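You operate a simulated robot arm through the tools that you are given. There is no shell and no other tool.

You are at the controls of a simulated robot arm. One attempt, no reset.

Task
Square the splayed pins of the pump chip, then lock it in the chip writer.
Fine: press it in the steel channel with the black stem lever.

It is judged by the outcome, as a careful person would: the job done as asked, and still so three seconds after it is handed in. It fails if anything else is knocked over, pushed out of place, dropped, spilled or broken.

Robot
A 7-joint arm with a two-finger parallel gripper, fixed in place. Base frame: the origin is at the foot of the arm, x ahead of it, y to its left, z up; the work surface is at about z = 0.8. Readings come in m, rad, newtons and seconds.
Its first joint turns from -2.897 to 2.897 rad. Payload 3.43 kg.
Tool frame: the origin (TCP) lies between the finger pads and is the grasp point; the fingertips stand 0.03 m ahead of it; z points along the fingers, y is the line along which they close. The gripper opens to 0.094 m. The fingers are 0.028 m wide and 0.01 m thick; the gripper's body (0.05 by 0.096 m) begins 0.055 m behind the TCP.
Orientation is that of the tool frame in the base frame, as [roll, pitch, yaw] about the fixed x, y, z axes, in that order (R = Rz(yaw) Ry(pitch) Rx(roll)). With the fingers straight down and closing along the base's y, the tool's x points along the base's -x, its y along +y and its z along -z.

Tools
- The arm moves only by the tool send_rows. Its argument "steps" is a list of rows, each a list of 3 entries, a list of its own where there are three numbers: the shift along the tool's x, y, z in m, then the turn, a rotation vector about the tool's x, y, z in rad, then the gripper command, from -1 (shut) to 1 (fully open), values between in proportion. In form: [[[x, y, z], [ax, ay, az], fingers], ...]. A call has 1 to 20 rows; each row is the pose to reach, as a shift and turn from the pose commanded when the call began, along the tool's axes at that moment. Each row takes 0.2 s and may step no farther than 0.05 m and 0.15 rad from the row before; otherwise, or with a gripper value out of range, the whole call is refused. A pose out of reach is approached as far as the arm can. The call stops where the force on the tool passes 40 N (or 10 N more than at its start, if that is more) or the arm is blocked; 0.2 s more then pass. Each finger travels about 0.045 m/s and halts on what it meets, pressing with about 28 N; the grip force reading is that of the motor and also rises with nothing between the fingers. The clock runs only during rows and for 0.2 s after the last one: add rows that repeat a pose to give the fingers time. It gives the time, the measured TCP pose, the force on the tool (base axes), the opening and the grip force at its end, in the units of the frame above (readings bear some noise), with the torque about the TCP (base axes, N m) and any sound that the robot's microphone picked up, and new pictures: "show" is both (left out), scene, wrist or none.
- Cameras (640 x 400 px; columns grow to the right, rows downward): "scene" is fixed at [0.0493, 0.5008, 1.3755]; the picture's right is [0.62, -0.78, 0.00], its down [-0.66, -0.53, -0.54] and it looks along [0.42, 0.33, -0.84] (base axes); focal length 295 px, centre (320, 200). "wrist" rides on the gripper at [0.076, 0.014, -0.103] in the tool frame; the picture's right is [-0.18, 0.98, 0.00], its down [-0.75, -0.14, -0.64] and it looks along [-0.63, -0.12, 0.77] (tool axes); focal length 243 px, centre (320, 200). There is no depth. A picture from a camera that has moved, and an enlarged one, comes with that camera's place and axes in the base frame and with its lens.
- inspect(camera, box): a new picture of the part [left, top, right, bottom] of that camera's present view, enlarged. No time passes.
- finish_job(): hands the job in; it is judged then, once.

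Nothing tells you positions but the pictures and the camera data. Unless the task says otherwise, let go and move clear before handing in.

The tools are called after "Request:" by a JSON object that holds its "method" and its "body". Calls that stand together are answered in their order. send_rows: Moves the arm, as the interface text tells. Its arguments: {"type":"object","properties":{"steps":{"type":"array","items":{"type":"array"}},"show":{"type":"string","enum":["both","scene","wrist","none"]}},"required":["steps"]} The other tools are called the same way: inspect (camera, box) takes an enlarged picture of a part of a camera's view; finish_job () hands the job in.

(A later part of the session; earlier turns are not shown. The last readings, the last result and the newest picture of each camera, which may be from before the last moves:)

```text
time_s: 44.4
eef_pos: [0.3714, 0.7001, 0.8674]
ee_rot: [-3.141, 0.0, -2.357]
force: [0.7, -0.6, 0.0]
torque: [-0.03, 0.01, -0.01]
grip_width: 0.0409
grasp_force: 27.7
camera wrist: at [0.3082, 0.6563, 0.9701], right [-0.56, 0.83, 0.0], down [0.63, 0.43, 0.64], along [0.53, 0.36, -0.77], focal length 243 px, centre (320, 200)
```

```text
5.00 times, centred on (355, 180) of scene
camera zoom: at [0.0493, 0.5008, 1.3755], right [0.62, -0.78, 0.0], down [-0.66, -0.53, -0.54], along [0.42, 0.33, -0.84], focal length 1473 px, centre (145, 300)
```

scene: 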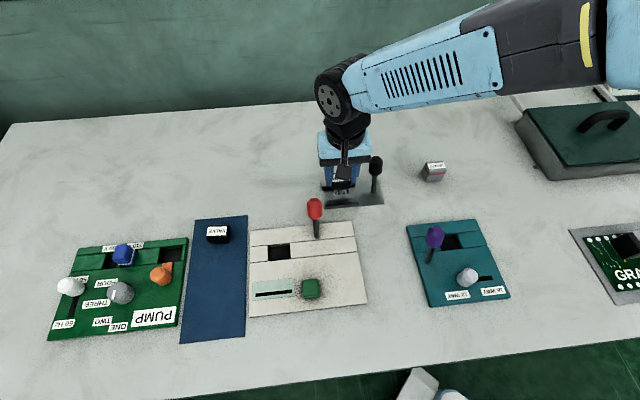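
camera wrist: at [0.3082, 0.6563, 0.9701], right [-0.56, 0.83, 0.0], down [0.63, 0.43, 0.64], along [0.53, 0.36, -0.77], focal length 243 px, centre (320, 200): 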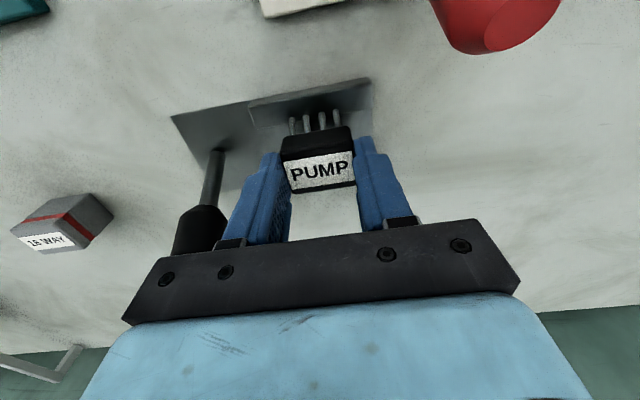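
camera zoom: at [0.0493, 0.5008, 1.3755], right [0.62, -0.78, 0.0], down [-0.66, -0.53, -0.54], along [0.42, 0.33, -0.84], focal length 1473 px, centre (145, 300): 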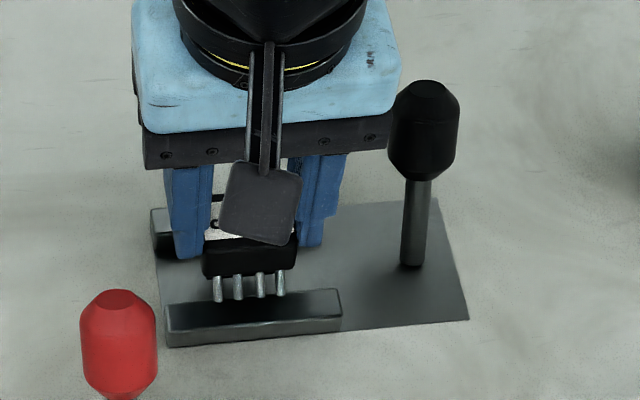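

Request:
{"method": "send_rows", "body": {"steps": [[[-0.001, 0, 0.001], [0, 0, 0], -1], [[-0.001, 0, 0.002], [0, 0, 0], -1], [[-0.001, 0, 0.003], [0, 0, 0], -1], [[-0.001, 0, 0.004], [0, 0, 0], -1], [[-0.001, 0, 0.005], [0, 0, 0], -1], [[-0.001, 0, 0.006], [0, 0, 0], -1]], "show": "wrist"}}

Request:
{"method": "inspect", "body": {"camera": "wrist", "box": [220, 60, 400, 220]}}

Request:
{"method": "inspect", "body": {"camera": "scene", "box": [310, 140, 400, 220]}}

```text
time_s: 45.8
eef_pos: [0.3716, 0.699, 0.8604]
ee_rot: [-3.141, 0.0, -2.357]
force: [1.3, 1.7, 0.5]
torque: [0.04, -0.06, 0.0]
grip_width: 0.0409
grasp_force: 27.8
camera wrist: at [0.3084, 0.6562, 0.9635], right [-0.56, 0.83, 0.0], down [0.63, 0.43, 0.64], along [0.53, 0.36, -0.77], focal length 243 px, centre (320, 200)
```

wrist: 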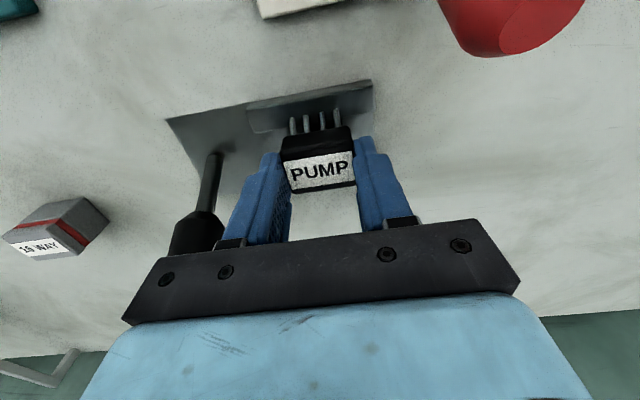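

```text
2.50 times, centred on (310, 140) of wrist
camera zoom: at [0.3084, 0.6562, 0.9635], right [-0.56, 0.83, 0.0], down [0.63, 0.43, 0.64], along [0.53, 0.36, -0.77], focal length 606 px, centre (345, 350)
```

zoom: 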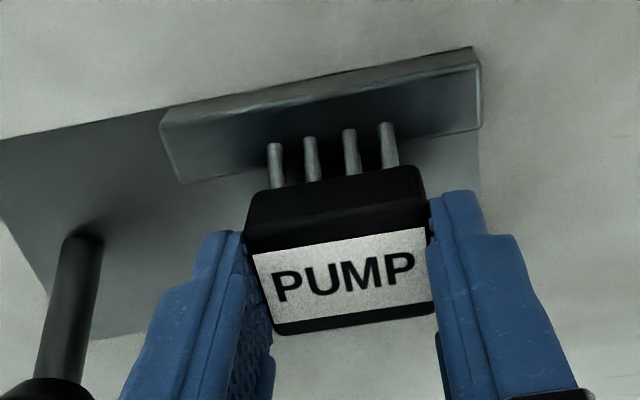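

```text
5.00 times, centred on (355, 180) of scene
camera zoom: at [0.0493, 0.5008, 1.3755], right [0.62, -0.78, 0.0], down [-0.66, -0.53, -0.54], along [0.42, 0.33, -0.84], focal length 1473 px, centre (145, 300)
```

zoom: 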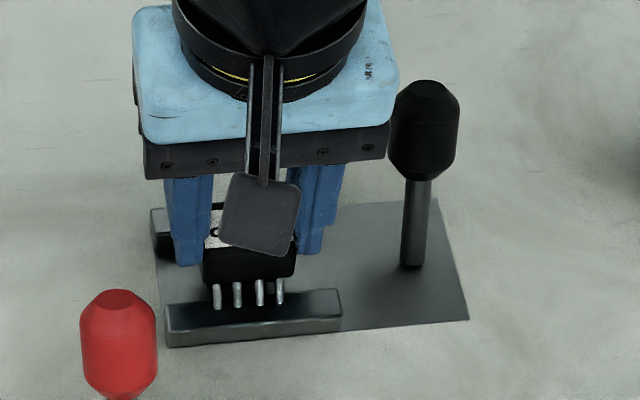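

It's going in this time: the tips are below the rail tops with almost no vertical force, only a slight push off the near rail. I'll shift 1.5 mm away from it and continue down.

Request:
{"method": "send_rows", "body": {"steps": [[[-0.0015, 0, 0], [0, 0, 0], -1], [[-0.0015, 0, 0.0015], [0, 0, 0], -1], [[-0.0015, 0, 0.003], [0, 0, 0], -1], [[-0.0015, 0, 0.0045], [0, 0, 0], -1], [[-0.0015, 0, 0.006], [0, 0, 0], -1]], "show": "wrist"}}

Request:
{"method": "inspect", "body": {"camera": "wrist", "box": [220, 60, 400, 220]}}

```text
time_s: 47.0
eef_pos: [0.3744, 0.6999, 0.854]
ee_rot: [-3.141, -0.001, -2.356]
force: [0.4, -0.9, -0.9]
torque: [-0.01, 0.0, 0.0]
grip_width: 0.0409
grasp_force: 27.7
camera wrist: at [0.3102, 0.6565, 0.957], right [-0.56, 0.83, 0.0], down [0.63, 0.43, 0.64], along [0.53, 0.36, -0.77], focal length 243 px, centre (320, 200)
```

wrist: 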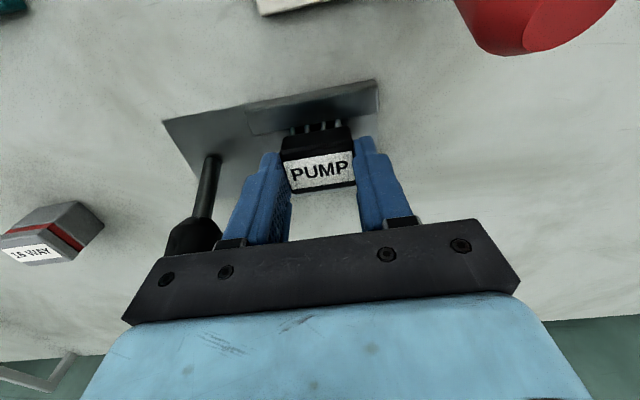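

```text
2.50 times, centred on (310, 140) of wrist
camera zoom: at [0.3102, 0.6565, 0.957], right [-0.56, 0.83, 0.0], down [0.63, 0.43, 0.64], along [0.53, 0.36, -0.77], focal length 606 px, centre (345, 350)
```

zoom: 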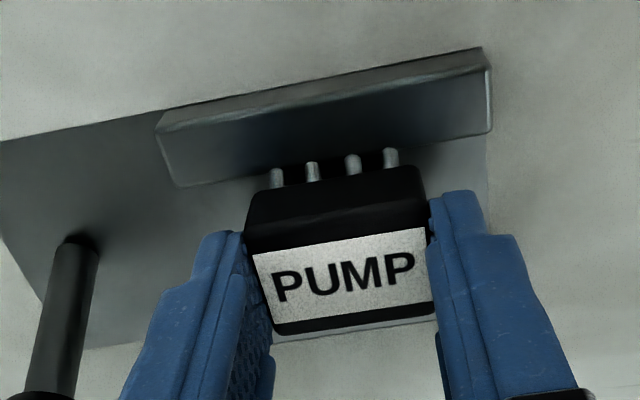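

The chip is nesting between the rails freely. I'll lower the last few millimetres onto the plate.

Request:
{"method": "send_rows", "body": {"steps": [[[0, 0, 0.001], [0, 0, 0], -1], [[0, 0, 0.002], [0, 0, 0], -1], [[0, 0, 0.003], [0, 0, 0], -1]], "show": "none"}}

```text
time_s: 47.8
eef_pos: [0.3736, 0.6994, 0.8508]
ee_rot: [3.142, 0.0, -2.356]
force: [-0.1, -0.8, -0.1]
torque: [0.0, 0.01, 0.02]
grip_width: 0.0408
grasp_force: 27.7
```

Request:
{"method": "send_rows", "body": {"steps": [[[0, 0, 0.001], [0, 0, 0], -1], [[0, 0, 0.002], [0, 0, 0], -1]], "show": "wrist"}}

Request:
{"method": "inspect", "body": {"camera": "wrist", "box": [220, 60, 400, 220]}}

```text
time_s: 48.4
eef_pos: [0.3746, 0.6993, 0.849]
ee_rot: [-3.141, 0.0, -2.357]
force: [0.2, 0.7, -0.2]
torque: [0.02, 0.0, 0.01]
grip_width: 0.041
grasp_force: 28.0
camera wrist: at [0.3109, 0.6563, 0.9514], right [-0.56, 0.83, 0.0], down [0.63, 0.43, 0.64], along [0.53, 0.36, -0.77], focal length 243 px, centre (320, 200)
```

wrist: 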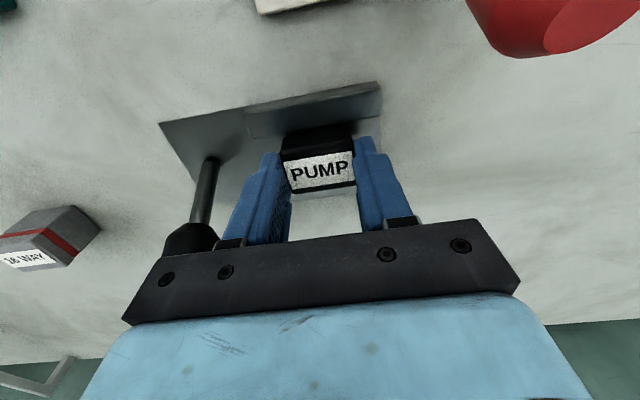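

```text
2.50 times, centred on (310, 140) of wrist
camera zoom: at [0.3109, 0.6563, 0.9514], right [-0.56, 0.83, 0.0], down [0.63, 0.43, 0.64], along [0.53, 0.36, -0.77], focal length 606 px, centre (345, 350)
```

zoom: 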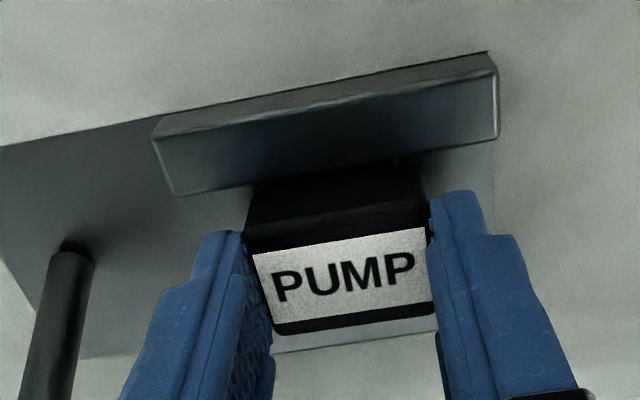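

Request:
{"method": "send_rows", "body": {"steps": [[[0, 0, 0.001], [0, 0, 0], -1], [[0, 0, 0.002], [0, 0, 0], -1]], "show": "none"}}

```text
time_s: 49.0
eef_pos: [0.3748, 0.6992, 0.8485]
ee_rot: [3.141, 0.001, -2.356]
force: [1.5, -0.1, 8.6]
torque: [-0.09, -0.03, 0.03]
grip_width: 0.041
grasp_force: 27.8
```

The chip has bottomed out, with 8.6 N of contact. I'll ease off, open partway and rise straight up.

Request:
{"method": "send_rows", "body": {"steps": [[[0, 0, -0.001], [0, 0, 0], -1], [[0, 0, -0.001], [0, 0, 0], 0.0], [[0, 0, -0.001], [0, 0, 0], 0.2], [[0, 0, -0.001], [0, 0, 0], 0.35], [[0, 0, -0.001], [0, 0, 0], 0.35], [[0, 0, -0.02], [0, 0, 0], 0.35], [[0, 0, -0.06], [0, 0, 0], 0.35], [[0, 0, -0.1], [0, 0, 0], 0.35], [[0, 0, -0.13], [0, 0, 0], 0.35], [[0, 0, -0.13], [0, 0, 0], 0.35]], "show": "both"}}

Request:
{"method": "inspect", "body": {"camera": "wrist", "box": [220, 20, 420, 180]}}

Request:
{"method": "inspect", "body": {"camera": "scene", "box": [310, 140, 400, 220]}}

```text
time_s: 51.2
eef_pos: [0.3718, 0.7004, 0.9785]
ee_rot: [-3.14, 0.0, -2.356]
force: [0.1, -0.2, 0.0]
torque: [0.01, -0.02, 0.02]
grip_width: 0.0635
grasp_force: 0.0
camera wrist: at [0.3087, 0.6568, 1.0818], right [-0.56, 0.83, 0.0], down [0.63, 0.43, 0.64], along [0.53, 0.36, -0.77], focal length 243 px, centre (320, 200)
```

scene: 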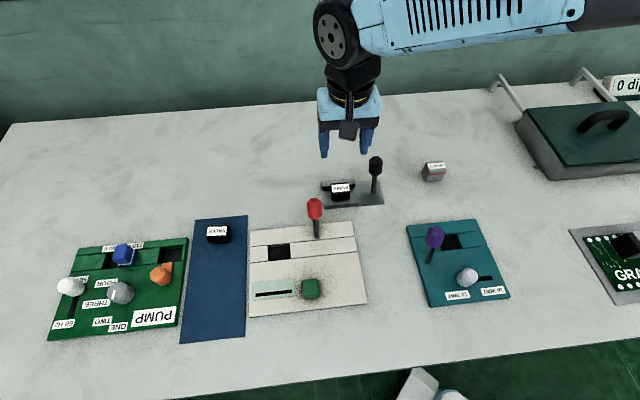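
wrist: 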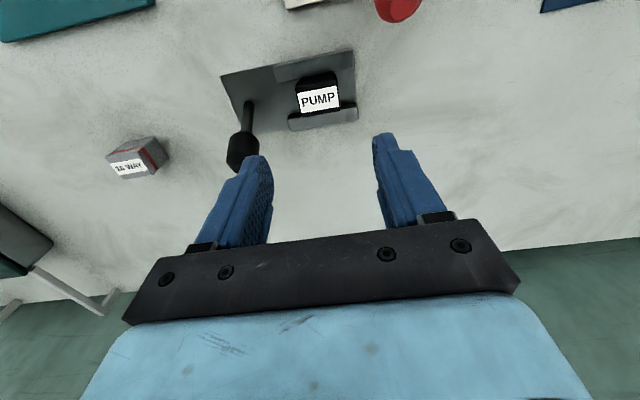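

```text
2.50 times, centred on (320, 100) of wrist
camera zoom: at [0.3087, 0.6568, 1.0818], right [-0.56, 0.83, 0.0], down [0.63, 0.43, 0.64], along [0.53, 0.36, -0.77], focal length 606 px, centre (320, 450)
```

zoom: 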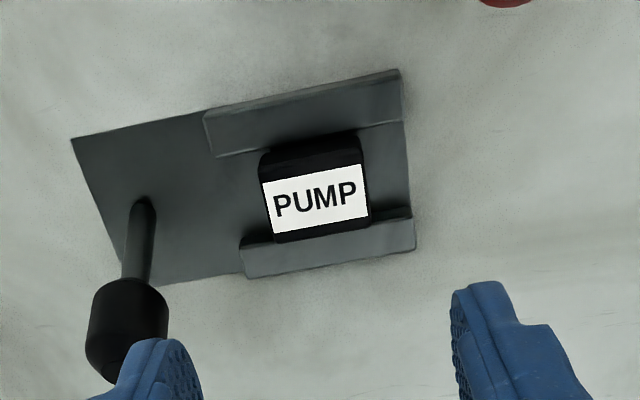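

```text
5.00 times, centred on (355, 180) of scene
camera zoom: at [0.0493, 0.5008, 1.3755], right [0.62, -0.78, 0.0], down [-0.66, -0.53, -0.54], along [0.42, 0.33, -0.84], focal length 1473 px, centre (145, 300)
```

zoom: 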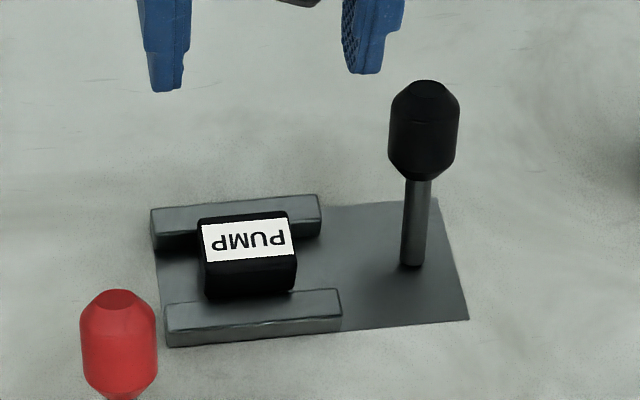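

The chip sits square in the channel. Next I'll grip the black lever and pull it toward the robot.

Request:
{"method": "send_rows", "body": {"steps": [[[-0.0124, -0.0403, 0], [0, 0, 0], 0.4], [[-0.0248, -0.0805, 0], [0, 0, 0], 0.4], [[-0.0248, -0.0805, 0.04], [0, 0, 0], 0.4], [[-0.0248, -0.0805, 0.08], [0, 0, 0], 0.4], [[-0.0248, -0.0805, 0.11], [0, 0, 0], 0.4], [[-0.0248, -0.0805, 0.11], [0, 0, 0], 0.4], [[-0.0248, -0.0805, 0.11], [0, 0, 0], -1], [[-0.0248, -0.0805, 0.11], [0, 0, 0], -1], [[-0.0248, -0.0805, 0.11], [0, 0, 0], -1], [[-0.0248, -0.0805, 0.11], [0, 0, 0], -1]], "show": "wrist"}}

```text
time_s: 53.4
eef_pos: [0.4501, 0.6622, 0.8688]
ee_rot: [3.141, 0.0, -2.356]
force: [3.4, -4.1, -2.1]
torque: [0.05, 0.03, 0.0]
grip_width: 0.0308
grasp_force: 44.3
camera wrist: at [0.3865, 0.619, 0.9708], right [-0.56, 0.83, 0.0], down [0.63, 0.43, 0.64], along [0.53, 0.36, -0.77], focal length 243 px, centre (320, 200)
```

wrist: 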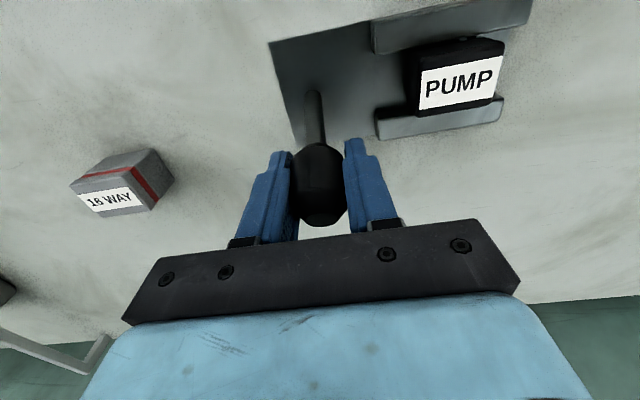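

Request:
{"method": "send_rows", "body": {"steps": [[[0.005, 0, -0.0018], [0, 0, 0], -1], [[0.01, 0, -0.0032], [0, 0, 0], -1], [[0.015, 0, -0.0043], [0, 0, 0], -1], [[0.02, 0, -0.005], [0, 0, 0], -1], [[0.025, 0, -0.0053], [0, 0, 0], -1], [[0.03, 0, -0.0052], [0, 0, 0], -1], [[0.035, 0, -0.0048], [0, 0, 0], -1], [[0.04, 0, -0.0041], [0, 0, 0], -1]], "show": "both"}}

Request:
{"method": "inspect", "body": {"camera": "wrist", "box": [340, 20, 560, 200]}}

Request:
{"method": "inspect", "body": {"camera": "scene", "box": [310, 140, 400, 220]}}

```text
time_s: 55.2
eef_pos: [0.4191, 0.6321, 0.872]
ee_rot: [3.139, 0.0, -2.356]
force: [12.1, 18.1, 3.1]
torque: [0.64, -1.33, -0.08]
grip_width: 0.0295
grasp_force: 44.8
camera wrist: at [0.3562, 0.5885, 0.9742], right [-0.56, 0.83, 0.0], down [0.63, 0.43, 0.64], along [0.53, 0.36, -0.77], focal length 243 px, centre (320, 200)
```

scene: 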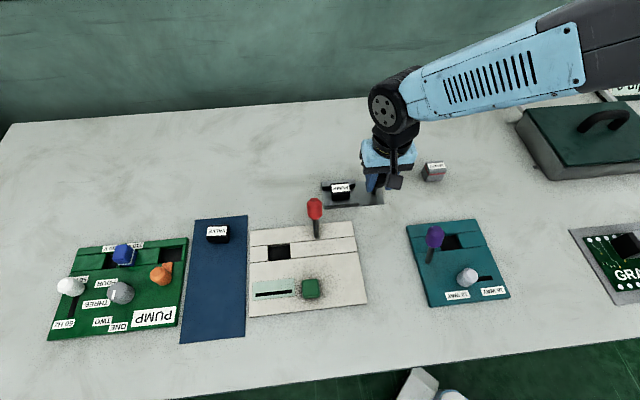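
wrist: 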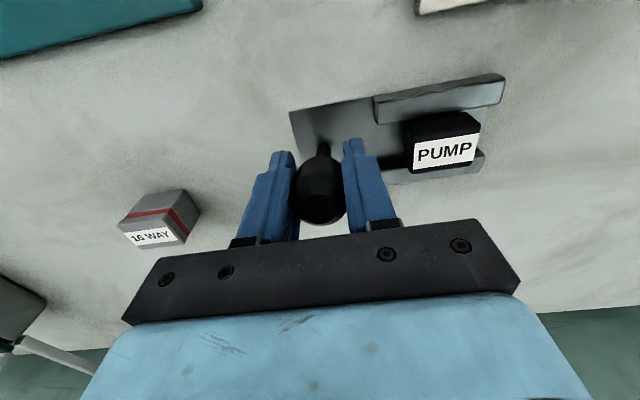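

```text
2.22 times, centred on (450, 110) of wrist
camera zoom: at [0.3562, 0.5885, 0.9742], right [-0.56, 0.83, 0.0], down [0.63, 0.43, 0.64], along [0.53, 0.36, -0.77], focal length 539 px, centre (31, 400)
```

zoom: 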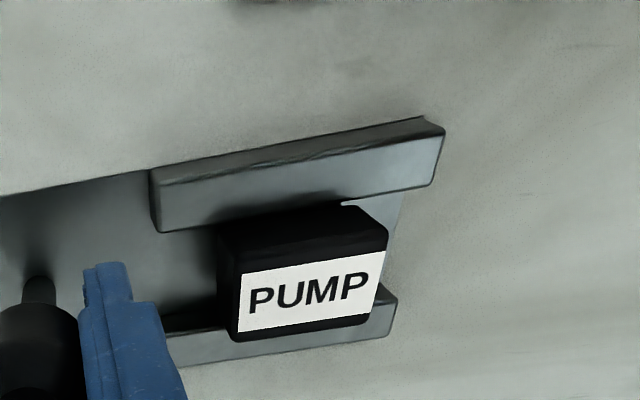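

```text
5.00 times, centred on (355, 180) of scene
camera zoom: at [0.0493, 0.5008, 1.3755], right [0.62, -0.78, 0.0], down [-0.66, -0.53, -0.54], along [0.42, 0.33, -0.84], focal length 1473 px, centre (145, 300)
```

zoom: 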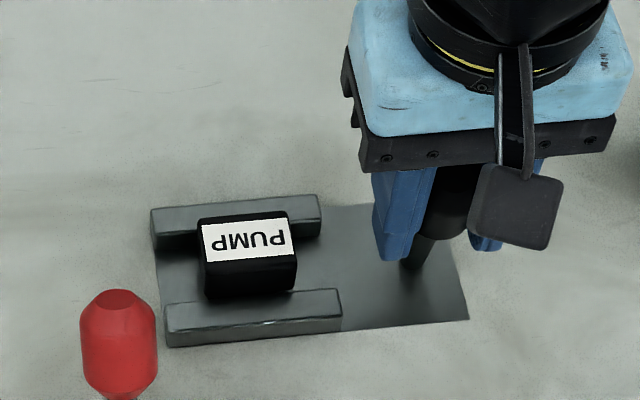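

Request:
{"method": "send_rows", "body": {"steps": [[[0.005, 0, 0.0011], [0, 0, 0], -1], [[0.01, 0, 0.0026], [0, 0, 0], -1], [[0.015, 0, 0.0046], [0, 0, 0], -1], [[0.02, 0, 0.0069], [0, 0, 0], -1], [[0.025, 0, 0.0098], [0, 0, 0], -1]], "show": "both"}}

Request:
{"method": "inspect", "body": {"camera": "wrist", "box": [340, 60, 560, 240]}}

Request:
{"method": "inspect", "body": {"camera": "scene", "box": [310, 140, 400, 220]}}

```text
time_s: 56.4
eef_pos: [0.4023, 0.6159, 0.8621]
ee_rot: [3.142, 0.003, -2.355]
force: [22.5, 17.5, 22.9]
torque: [0.85, -0.94, -0.03]
grip_width: 0.0313
grasp_force: 44.7
camera wrist: at [0.3394, 0.5717, 0.9649], right [-0.56, 0.83, 0.0], down [0.63, 0.43, 0.64], along [0.53, 0.36, -0.76], focal length 243 px, centre (320, 200)
```

scene: 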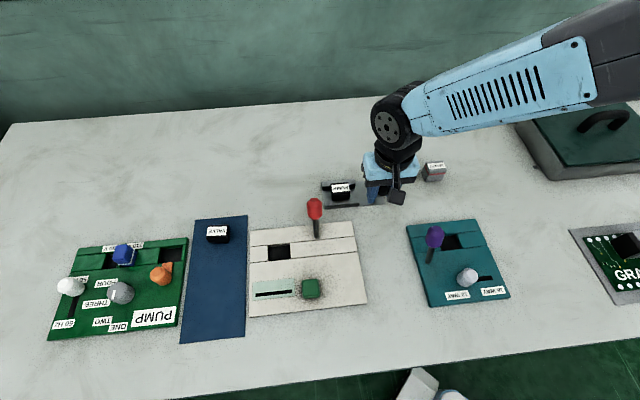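
wrist: 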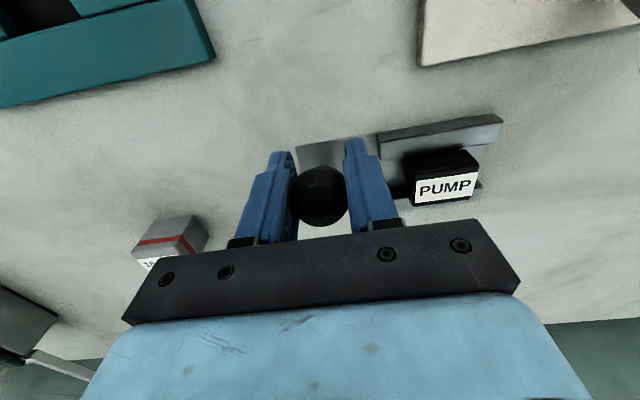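

```text
2.22 times, centred on (450, 150) of wrist
camera zoom: at [0.3394, 0.5717, 0.9649], right [-0.56, 0.83, 0.0], down [0.63, 0.43, 0.64], along [0.53, 0.36, -0.76], focal length 539 px, centre (31, 311)
```

zoom: 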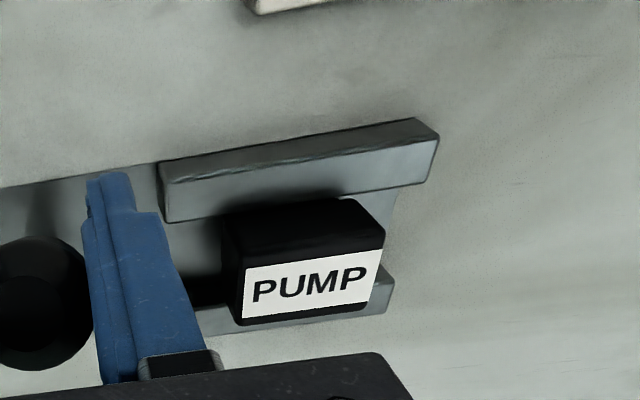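

```text
5.00 times, centred on (355, 180) of scene
camera zoom: at [0.0493, 0.5008, 1.3755], right [0.62, -0.78, 0.0], down [-0.66, -0.53, -0.54], along [0.42, 0.33, -0.84], focal length 1473 px, centre (145, 300)
```

zoom: 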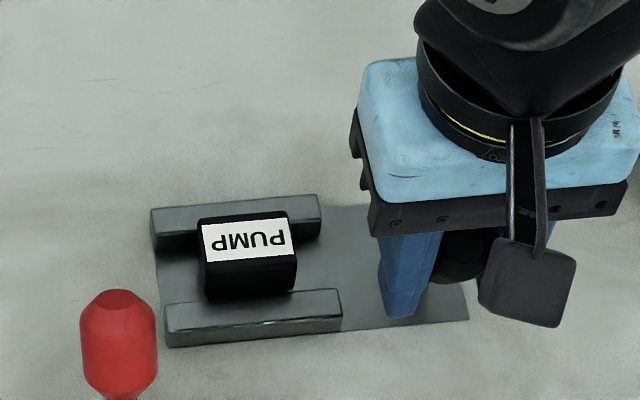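

Request:
{"method": "send_rows", "body": {"steps": [[[0.002, 0, 0.0], [0, 0, 0], -1], [[0.004, 0, 0.0005], [0, 0, 0], -1], [[0.006, 0, 0.001], [0, 0, 0], -1], [[0.008, 0, 0.0015], [0, 0, 0], -1]], "show": "both"}}

Request:
{"method": "inspect", "body": {"camera": "scene", "box": [310, 140, 400, 220]}}

```text
time_s: 56.9
eef_pos: [0.402, 0.6157, 0.8621]
ee_rot: [3.139, 0.007, -2.359]
force: [7.1, 10.8, -7.7]
torque: [-0.57, 0.57, -0.04]
grip_width: 0.0314
grasp_force: 45.0
stopped in row 2: the force on the tool passed its limit at 48 N (the readings are from after the stop); the commanded pose is now the measured one
camera wrist: at [0.3392, 0.5713, 0.9648], right [-0.56, 0.83, 0.0], down [0.63, 0.43, 0.65], along [0.53, 0.37, -0.76], focal length 243 px, centre (320, 200)
```

scene: 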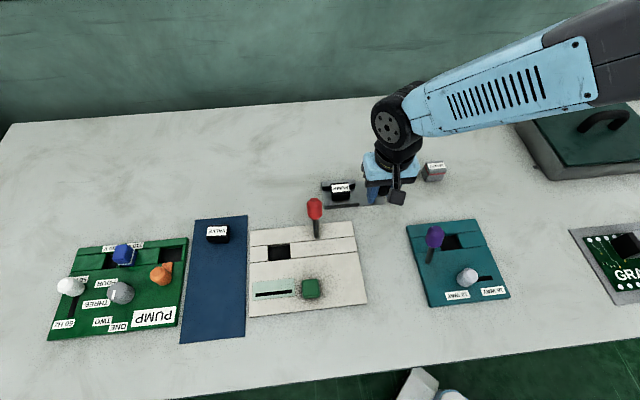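
wrist: 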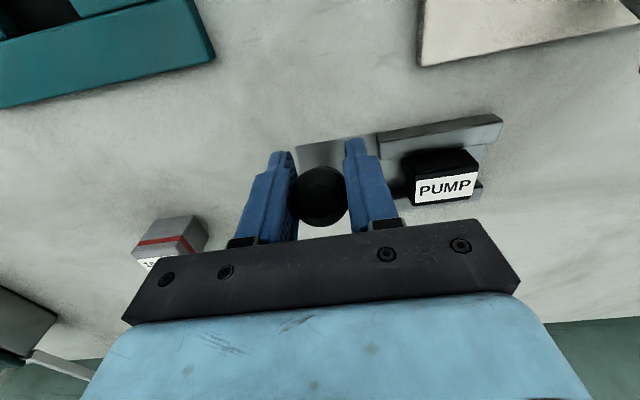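

```text
5.00 times, centred on (355, 180) of scene
camera zoom: at [0.0493, 0.5008, 1.3755], right [0.62, -0.78, 0.0], down [-0.66, -0.53, -0.54], along [0.42, 0.33, -0.84], focal length 1473 px, centre (145, 300)
```

zoom: 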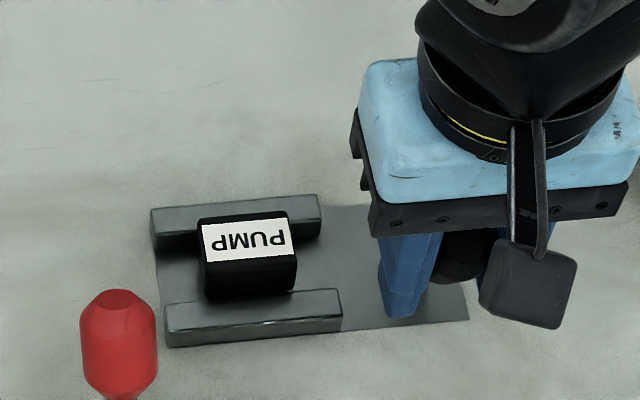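

The lever has reached its end stop (48 N). I'll return it along the same arc to its start position, then lift the chip to inspect the pins.

Request:
{"method": "send_rows", "body": {"steps": [[[-0.005, 0, -0.0028], [0, 0, 0], -1], [[-0.01, 0, -0.0051], [0, 0, 0], -1], [[-0.015, 0, -0.007], [0, 0, 0], -1], [[-0.02, 0, -0.0084], [0, 0, 0], -1], [[-0.025, 0, -0.0094], [0, 0, 0], -1], [[-0.03, 0, -0.0101], [0, 0, 0], -1], [[-0.035, 0, -0.0104], [0, 0, 0], -1], [[-0.04, 0, -0.0103], [0, 0, 0], -1], [[-0.045, 0, -0.0099], [0, 0, 0], -1], [[-0.05, 0, -0.0091], [0, 0, 0], -1], [[-0.055, 0, -0.0079], [0, 0, 0], -1], [[-0.06, 0, -0.0063], [0, 0, 0], -1], [[-0.063, 0, -0.0052], [0, 0, 0], -1]], "show": "both"}}

Request:
{"method": "inspect", "body": {"camera": "wrist", "box": [340, 0, 560, 160]}}

```text
time_s: 59.7
eef_pos: [0.4458, 0.6593, 0.8703]
ee_rot: [3.137, 0.008, -2.355]
force: [-7.4, -16.3, 16.3]
torque: [-1.32, 0.67, 0.2]
grip_width: 0.0299
grasp_force: 45.1
camera wrist: at [0.3825, 0.6144, 0.9725], right [-0.56, 0.83, 0.01], down [0.63, 0.43, 0.65], along [0.53, 0.37, -0.76], focal length 243 px, centre (320, 200)
```

scene: 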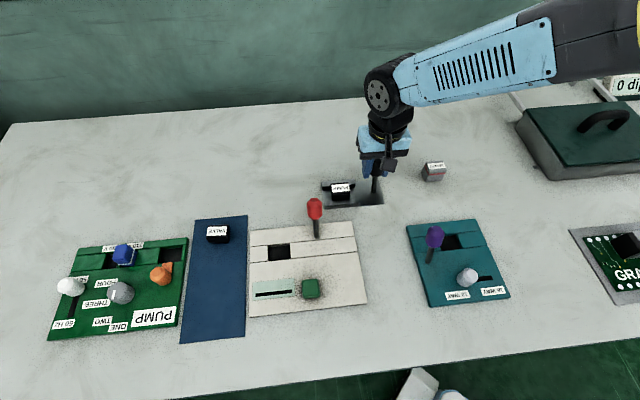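
wrist: 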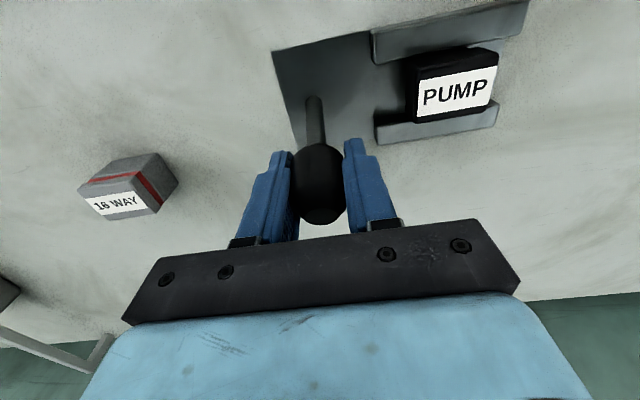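

```text
2.50 times, centred on (450, 80) of wrist
camera zoom: at [0.3825, 0.6144, 0.9725], right [-0.56, 0.83, 0.01], down [0.63, 0.43, 0.65], along [0.53, 0.37, -0.76], focal length 606 px, centre (-5, 500)
```

zoom: 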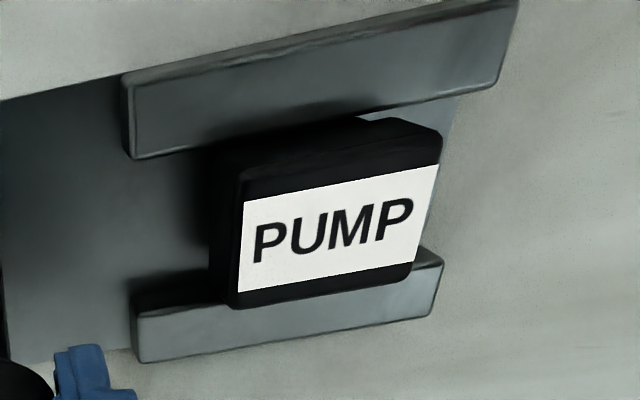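

Request:
{"method": "send_rows", "body": {"steps": [[[0, 0, 0], [0, 0, 0], 0.1], [[0, 0, 0], [0, 0, 0], 0.4], [[0, 0, 0], [0, 0, 0], 0.4], [[0, 0, 0], [0, 0, 0], 0.4], [[0, 0, -0.04], [0, 0, 0], 0.4], [[0, 0, -0.08], [0.0036, 0.0075, 0], 0.4], [[0, 0, -0.11], [0.0036, 0.0075, 0], 0.4], [[0, 0, -0.11], [0.0036, 0.0075, 0], 0.4]], "show": "wrist"}}

Request:
{"method": "inspect", "body": {"camera": "wrist", "box": [260, 0, 500, 180]}}

Request:
{"method": "inspect", "body": {"camera": "scene", "box": [310, 140, 400, 220]}}

```text
time_s: 61.5
eef_pos: [0.4465, 0.6613, 0.9806]
ee_rot: [3.141, -0.001, -2.355]
force: [0.4, -0.3, 0.1]
torque: [0.0, -0.01, 0.02]
grip_width: 0.0657
grasp_force: 0.0
camera wrist: at [0.3837, 0.6181, 1.0826], right [-0.56, 0.83, 0.0], down [0.63, 0.43, 0.64], along [0.53, 0.36, -0.77], focal length 243 px, centre (320, 200)
```

wrist: 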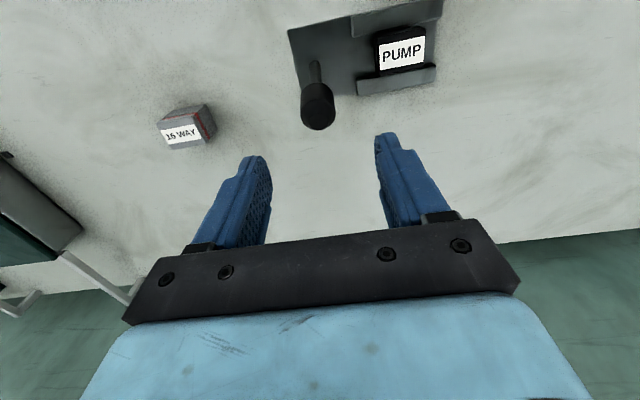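

```text
2.22 times, centred on (380, 90) of wrist
camera zoom: at [0.3837, 0.6181, 1.0826], right [-0.56, 0.83, 0.0], down [0.63, 0.43, 0.64], along [0.53, 0.36, -0.77], focal length 539 px, centre (187, 444)
```

zoom: 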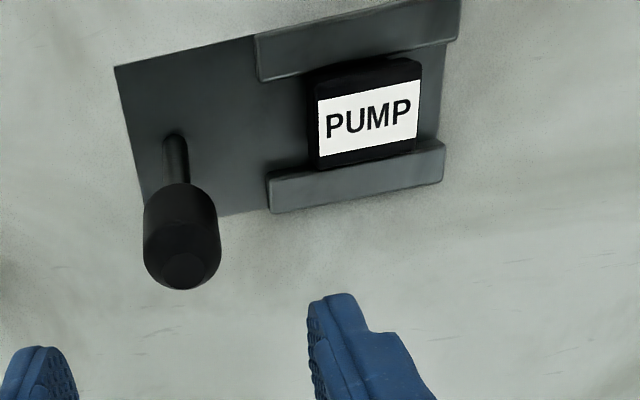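

```text
5.00 times, centred on (355, 180) of scene
camera zoom: at [0.0493, 0.5008, 1.3755], right [0.62, -0.78, 0.0], down [-0.66, -0.53, -0.54], along [0.42, 0.33, -0.84], focal length 1473 px, centre (145, 300)
```

zoom: 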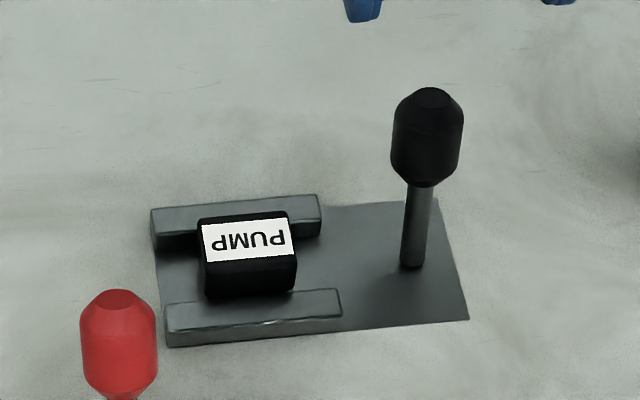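

Request:
{"method": "send_rows", "body": {"steps": [[[0.0123, 0.0395, 0], [0, 0, 0], 0.4], [[0.0245, 0.079, 0], [0, 0, 0], 0.4], [[0.0245, 0.079, 0.03], [0, 0, 0], 0.4], [[0.0245, 0.079, 0.06], [0, 0, 0], 0.4], [[0.0245, 0.079, 0.06], [0, 0, 0], 0.4]], "show": "wrist"}}

Request:
{"method": "inspect", "body": {"camera": "wrist", "box": [240, 40, 400, 200]}}

```text
time_s: 62.7
eef_pos: [0.3726, 0.6983, 0.9177]
ee_rot: [-3.141, -0.003, -2.356]
force: [-0.9, 0.9, 0.3]
torque: [0.0, -0.01, 0.01]
grip_width: 0.066
grasp_force: 0.1
camera wrist: at [0.3096, 0.6553, 1.0209], right [-0.56, 0.83, 0.0], down [0.63, 0.43, 0.64], along [0.53, 0.36, -0.77], focal length 243 px, centre (320, 200)
```

wrist: 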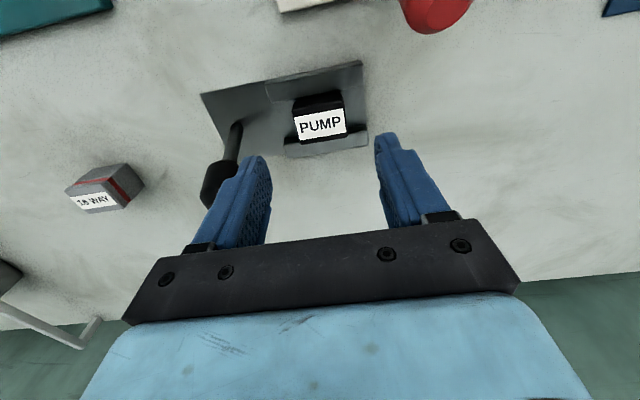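

```text
2.50 times, centred on (320, 120) of wrist
camera zoom: at [0.3096, 0.6553, 1.0209], right [-0.56, 0.83, 0.0], down [0.63, 0.43, 0.64], along [0.53, 0.36, -0.77], focal length 606 px, centre (320, 400)
```

zoom: 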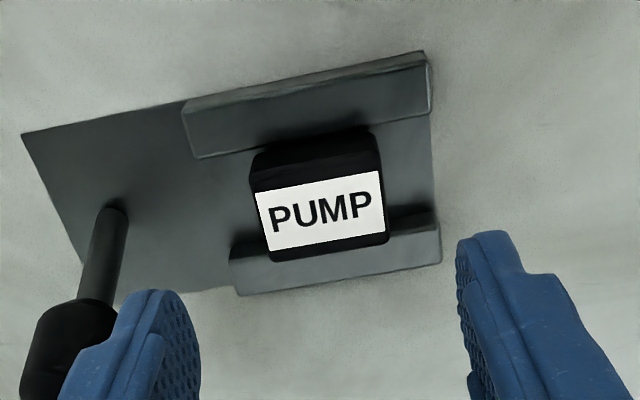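

Request:
{"method": "send_rows", "body": {"steps": [[[-0.0015, 0, 0.03], [0, 0, 0], 0.4], [[-0.0015, 0, 0.05], [0, 0, 0], 0.4], [[-0.0015, 0, 0.0675], [0, 0, 0], 0.4], [[-0.0015, 0, 0.0675], [0, 0, 0], 0.4], [[-0.0015, 0, 0.0675], [0, 0, 0], -1], [[-0.0015, 0, 0.0675], [0, 0, 0], -1], [[-0.0015, 0, 0.0675], [0, 0, 0], -1], [[-0.0015, 0, 0.0675], [0, 0, 0], -1], [[-0.0015, 0, 0.0675], [0, 0, 0], -1]], "show": "wrist"}}

```text
time_s: 64.7
eef_pos: [0.3737, 0.6996, 0.8502]
ee_rot: [3.142, -0.002, -2.356]
force: [0.0, -0.6, 0.1]
torque: [0.0, 0.0, 0.01]
grip_width: 0.0407
grasp_force: 28.6
camera wrist: at [0.3108, 0.6555, 0.9528], right [-0.56, 0.83, 0.0], down [0.63, 0.43, 0.64], along [0.53, 0.36, -0.77], focal length 243 px, centre (320, 200)
```

wrist: 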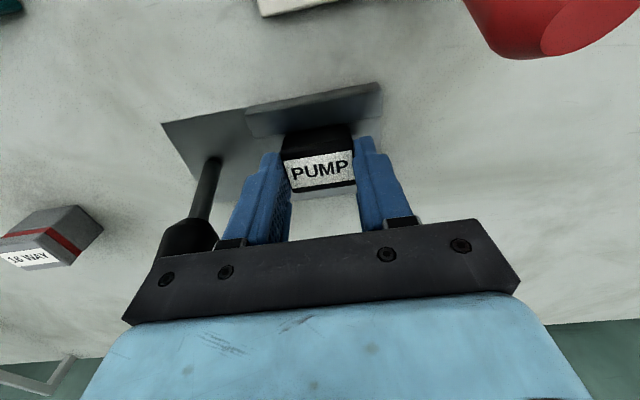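

The chip is gripped again. I'll lift it straight up to inspect the pins.

Request:
{"method": "send_rows", "body": {"steps": [[[0, 0, -0.015], [0, 0, 0], -1], [[0, 0, -0.03], [0, 0, 0], -1], [[0, 0, -0.06], [0, 0, 0], -1], [[0, 0, -0.1], [0, 0, 0], -1], [[0, 0, -0.14], [0, 0, 0], -1], [[0, 0, -0.14], [0, 0, 0], -1]], "show": "both"}}

Request:
{"method": "inspect", "body": {"camera": "wrist", "box": [240, 60, 400, 220]}}

Request:
{"method": "inspect", "body": {"camera": "scene", "box": [305, 100, 405, 200]}}

```text
time_s: 66.1
eef_pos: [0.3744, 0.6988, 0.9914]
ee_rot: [-3.141, -0.001, -2.359]
force: [-0.1, 1.6, -1.3]
torque: [0.01, 0.0, -0.02]
grip_width: 0.041
grasp_force: 28.0
camera wrist: at [0.3117, 0.6563, 1.0928], right [-0.56, 0.83, 0.0], down [0.63, 0.43, 0.64], along [0.53, 0.36, -0.77], focal length 243 px, centre (320, 200)
```

scene: 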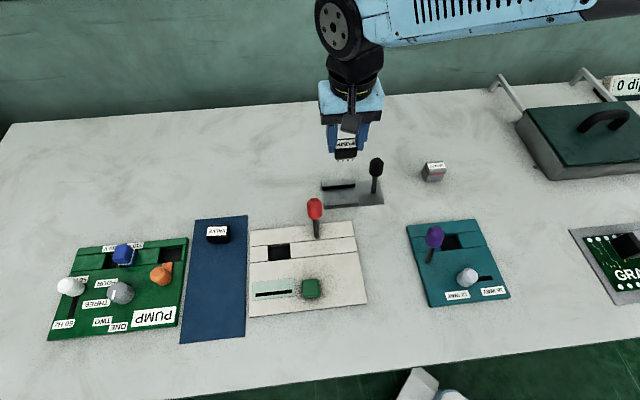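
wrist: 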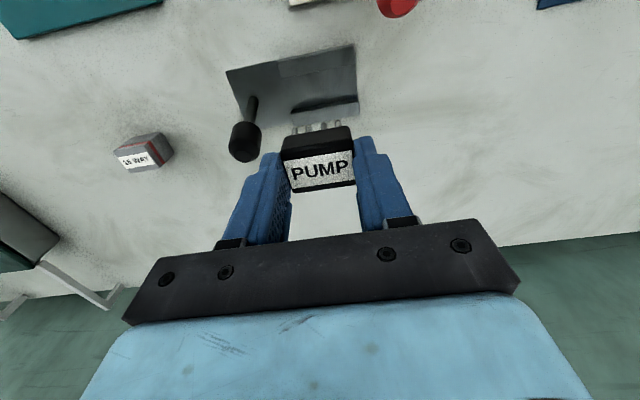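

```text
2.50 times, centred on (320, 140) of wrist
camera zoom: at [0.3117, 0.6563, 1.0928], right [-0.56, 0.83, 0.0], down [0.63, 0.43, 0.64], along [0.53, 0.36, -0.77], focal length 606 px, centre (320, 350)
```

zoom: 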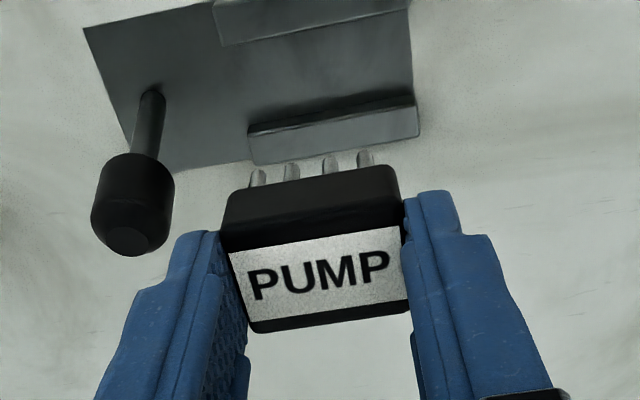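

```text
4.00 times, centred on (355, 150) of scene
camera zoom: at [0.0493, 0.5008, 1.3755], right [0.62, -0.78, 0.0], down [-0.66, -0.53, -0.54], along [0.42, 0.33, -0.84], focal length 1178 px, centre (180, 400)
```

zoom: 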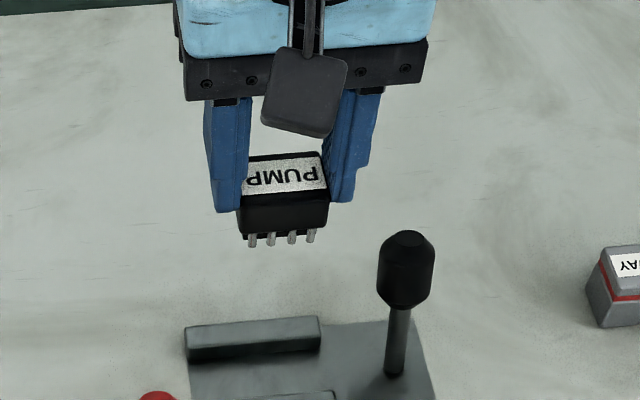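

The pins now stand straight within the body width, about ±14 mm, so the press worked. Next I'll carry the chip to the writer's socket near (0.178, 0.710), passing well above the red lever.

Request:
{"method": "send_rows", "body": {"steps": [[[0.0262, 0.0292, 0], [0, 0, 0], -1], [[0.0524, 0.0585, 0], [0, 0, 0], -1], [[0.0786, 0.0877, 0], [0, 0, 0], -1], [[0.1048, 0.117, 0], [0, 0, 0], -1], [[0.131, 0.1462, 0], [0, 0, 0], -1], [[0.131, 0.1462, 0], [0, 0, 0], -1], [[0.131, 0.1462, 0], [0, 0, 0], -1]], "show": "both"}}

Request:
{"method": "inspect", "body": {"camera": "wrist", "box": [220, 20, 420, 180]}}

Request:
{"method": "inspect", "body": {"camera": "scene", "box": [230, 180, 360, 300]}}

```text
time_s: 67.7
eef_pos: [0.1789, 0.7096, 0.9931]
ee_rot: [-3.141, -0.002, -2.357]
force: [-0.1, -0.4, -0.2]
torque: [-0.01, 0.0, -0.01]
grip_width: 0.0409
grasp_force: 28.0
camera wrist: at [0.1161, 0.6667, 1.096], right [-0.56, 0.83, 0.0], down [0.63, 0.43, 0.64], along [0.53, 0.36, -0.77], focal length 243 px, centre (320, 200)
```

scene: 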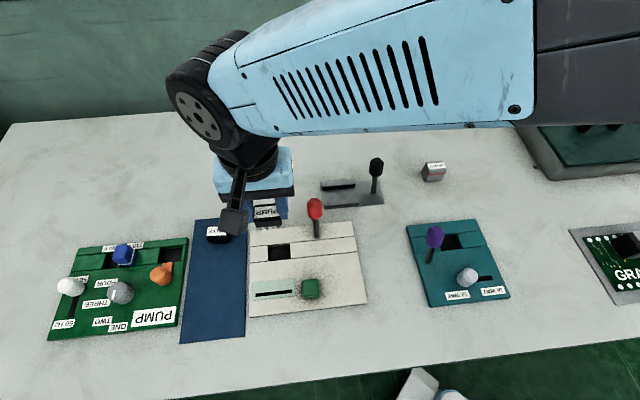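
wrist: 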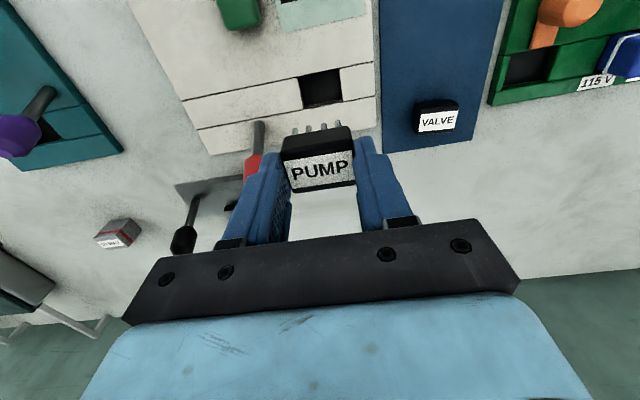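

```text
2.50 times, centred on (320, 100) of wrist
camera zoom: at [0.1161, 0.6667, 1.096], right [-0.56, 0.83, 0.0], down [0.63, 0.43, 0.64], along [0.53, 0.36, -0.77], focal length 606 px, centre (320, 450)
```

zoom: 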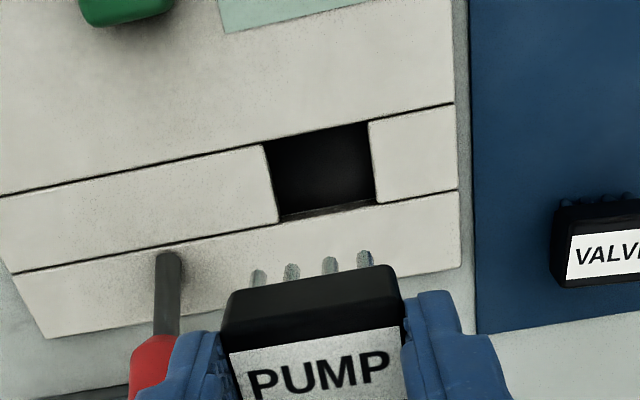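

```text
3.33 times, centred on (295, 240) of scene
camera zoom: at [0.0493, 0.5008, 1.3755], right [0.62, -0.78, 0.0], down [-0.66, -0.53, -0.54], along [0.42, 0.33, -0.84], focal length 982 px, centre (403, 67)
```

zoom: 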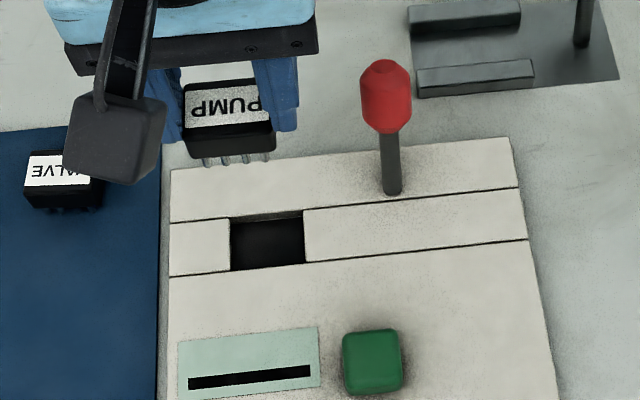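

The socket is 2 mm off the tool axis. I'll correct that and descend to just above it for a close check.

Request:
{"method": "send_rows", "body": {"steps": [[[-0.002, 0, 0.03], [0, 0, 0], -1], [[-0.002, 0, 0.06], [0, 0, 0], -1], [[-0.002, 0, 0.09], [0, 0, 0], -1], [[-0.002, 0, 0.108], [0, 0, 0], -1], [[-0.002, 0, 0.108], [0, 0, 0], -1], [[-0.002, 0, 0.108], [0, 0, 0], -1]], "show": "both"}}

Request:
{"method": "inspect", "body": {"camera": "wrist", "box": [240, 60, 400, 190]}}

Request:
{"method": "inspect", "body": {"camera": "scene", "box": [230, 200, 340, 290]}}

```text
time_s: 69.1
eef_pos: [0.1804, 0.7099, 0.8861]
ee_rot: [-3.14, -0.001, -2.357]
force: [1.1, -0.3, 0.1]
torque: [0.05, -0.03, 0.04]
grip_width: 0.0409
grasp_force: 27.9
camera wrist: at [0.1174, 0.6674, 0.9881], right [-0.56, 0.83, 0.0], down [0.63, 0.43, 0.64], along [0.53, 0.36, -0.77], focal length 243 px, centre (320, 200)
```

scene: 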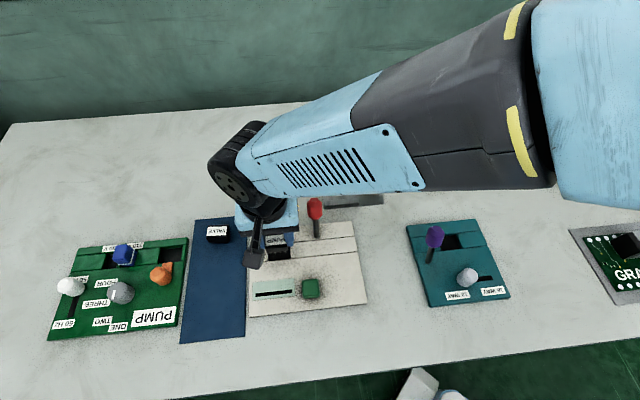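
wrist: 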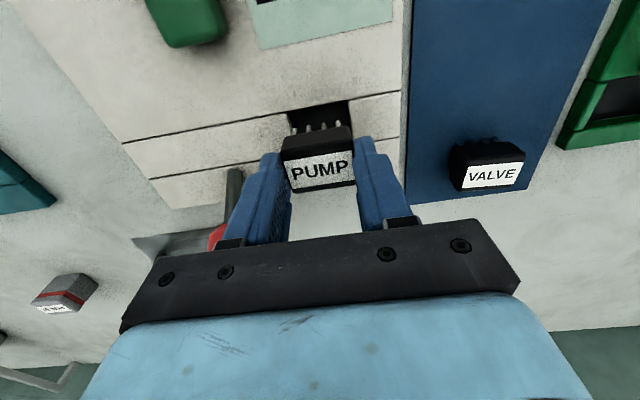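

```text
3.08 times, centred on (320, 125) of wrist
camera zoom: at [0.1174, 0.6674, 0.9881], right [-0.56, 0.83, 0.0], down [0.63, 0.43, 0.64], along [0.53, 0.36, -0.77], focal length 746 px, centre (320, 431)
```

zoom: 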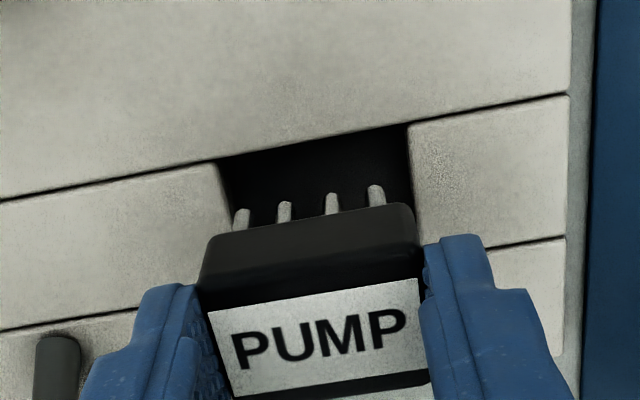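

```text
4.44 times, centred on (285, 245) of scene
camera zoom: at [0.0493, 0.5008, 1.3755], right [0.62, -0.78, 0.0], down [-0.66, -0.53, -0.54], along [0.42, 0.33, -0.84], focal length 1309 px, centre (476, 0)
```

zoom: 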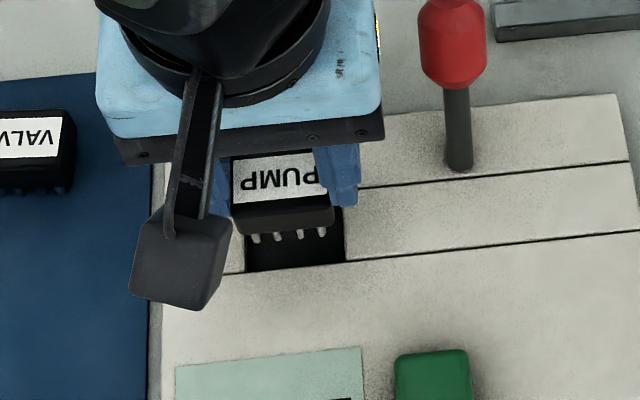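

The chip is about 1 mm off the socket centre in each direction. I'll correct that and lower until the pin tips are at the board surface.

Request:
{"method": "send_rows", "body": {"steps": [[[0.001, 0.001, 0.01], [0, 0, 0], -1], [[0.001, 0.001, 0.02], [0, 0, 0], -1], [[0.001, 0.001, 0.025], [0, 0, 0], -1], [[0.001, 0.001, 0.025], [0, 0, 0], -1]], "show": "wrist"}}

Request:
{"method": "inspect", "body": {"camera": "wrist", "box": [240, 60, 400, 190]}}

Request:
{"method": "inspect", "body": {"camera": "scene", "box": [240, 220, 320, 280]}}

```text
time_s: 70.1
eef_pos: [0.1793, 0.7105, 0.8614]
ee_rot: [-3.141, 0.0, -2.357]
force: [4.6, -5.2, 21.6]
torque: [0.06, 0.16, 0.03]
grip_width: 0.0408
grasp_force: 28.2
camera wrist: at [0.115, 0.6679, 0.9628], right [-0.56, 0.83, 0.0], down [0.63, 0.43, 0.64], along [0.53, 0.36, -0.77], focal length 243 px, centre (320, 200)
```

wrist: 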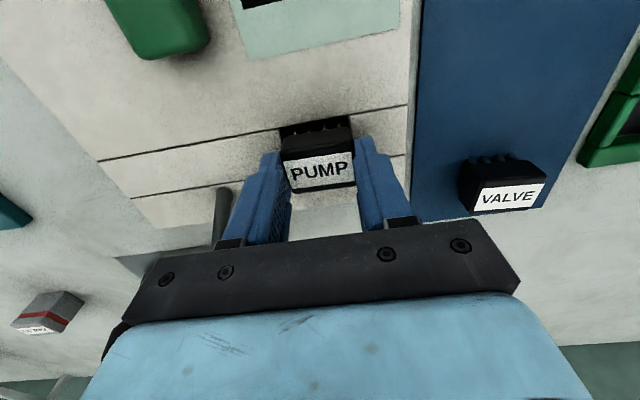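

```text
3.08 times, centred on (320, 125) of wrist
camera zoom: at [0.115, 0.6679, 0.9628], right [-0.56, 0.83, 0.0], down [0.63, 0.43, 0.64], along [0.53, 0.36, -0.77], focal length 746 px, centre (320, 431)
```

zoom: 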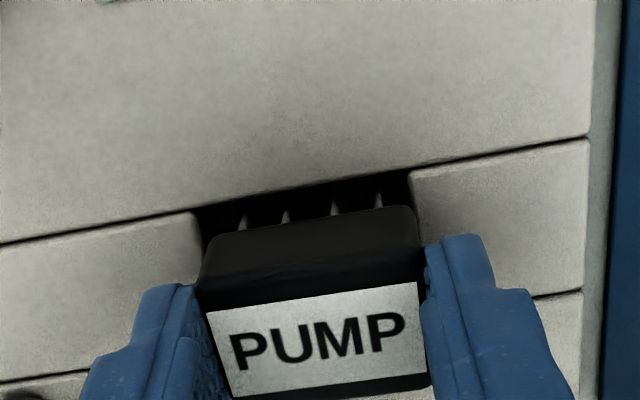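

```text
6.67 times, centred on (280, 250) of scene
camera zoom: at [0.0493, 0.5008, 1.3755], right [0.62, -0.78, 0.0], down [-0.66, -0.53, -0.54], along [0.42, 0.33, -0.84], focal length 1964 px, centre (587, -133)
```

zoom: 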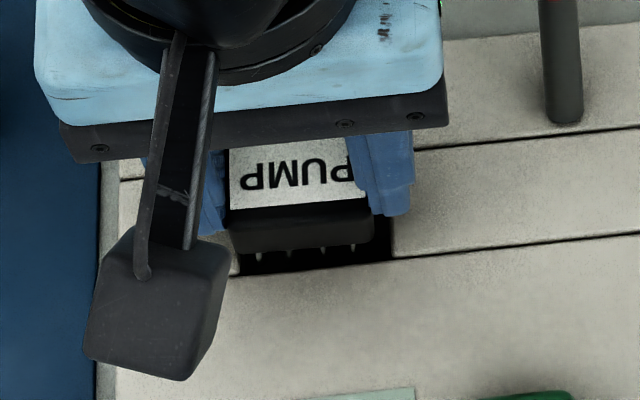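

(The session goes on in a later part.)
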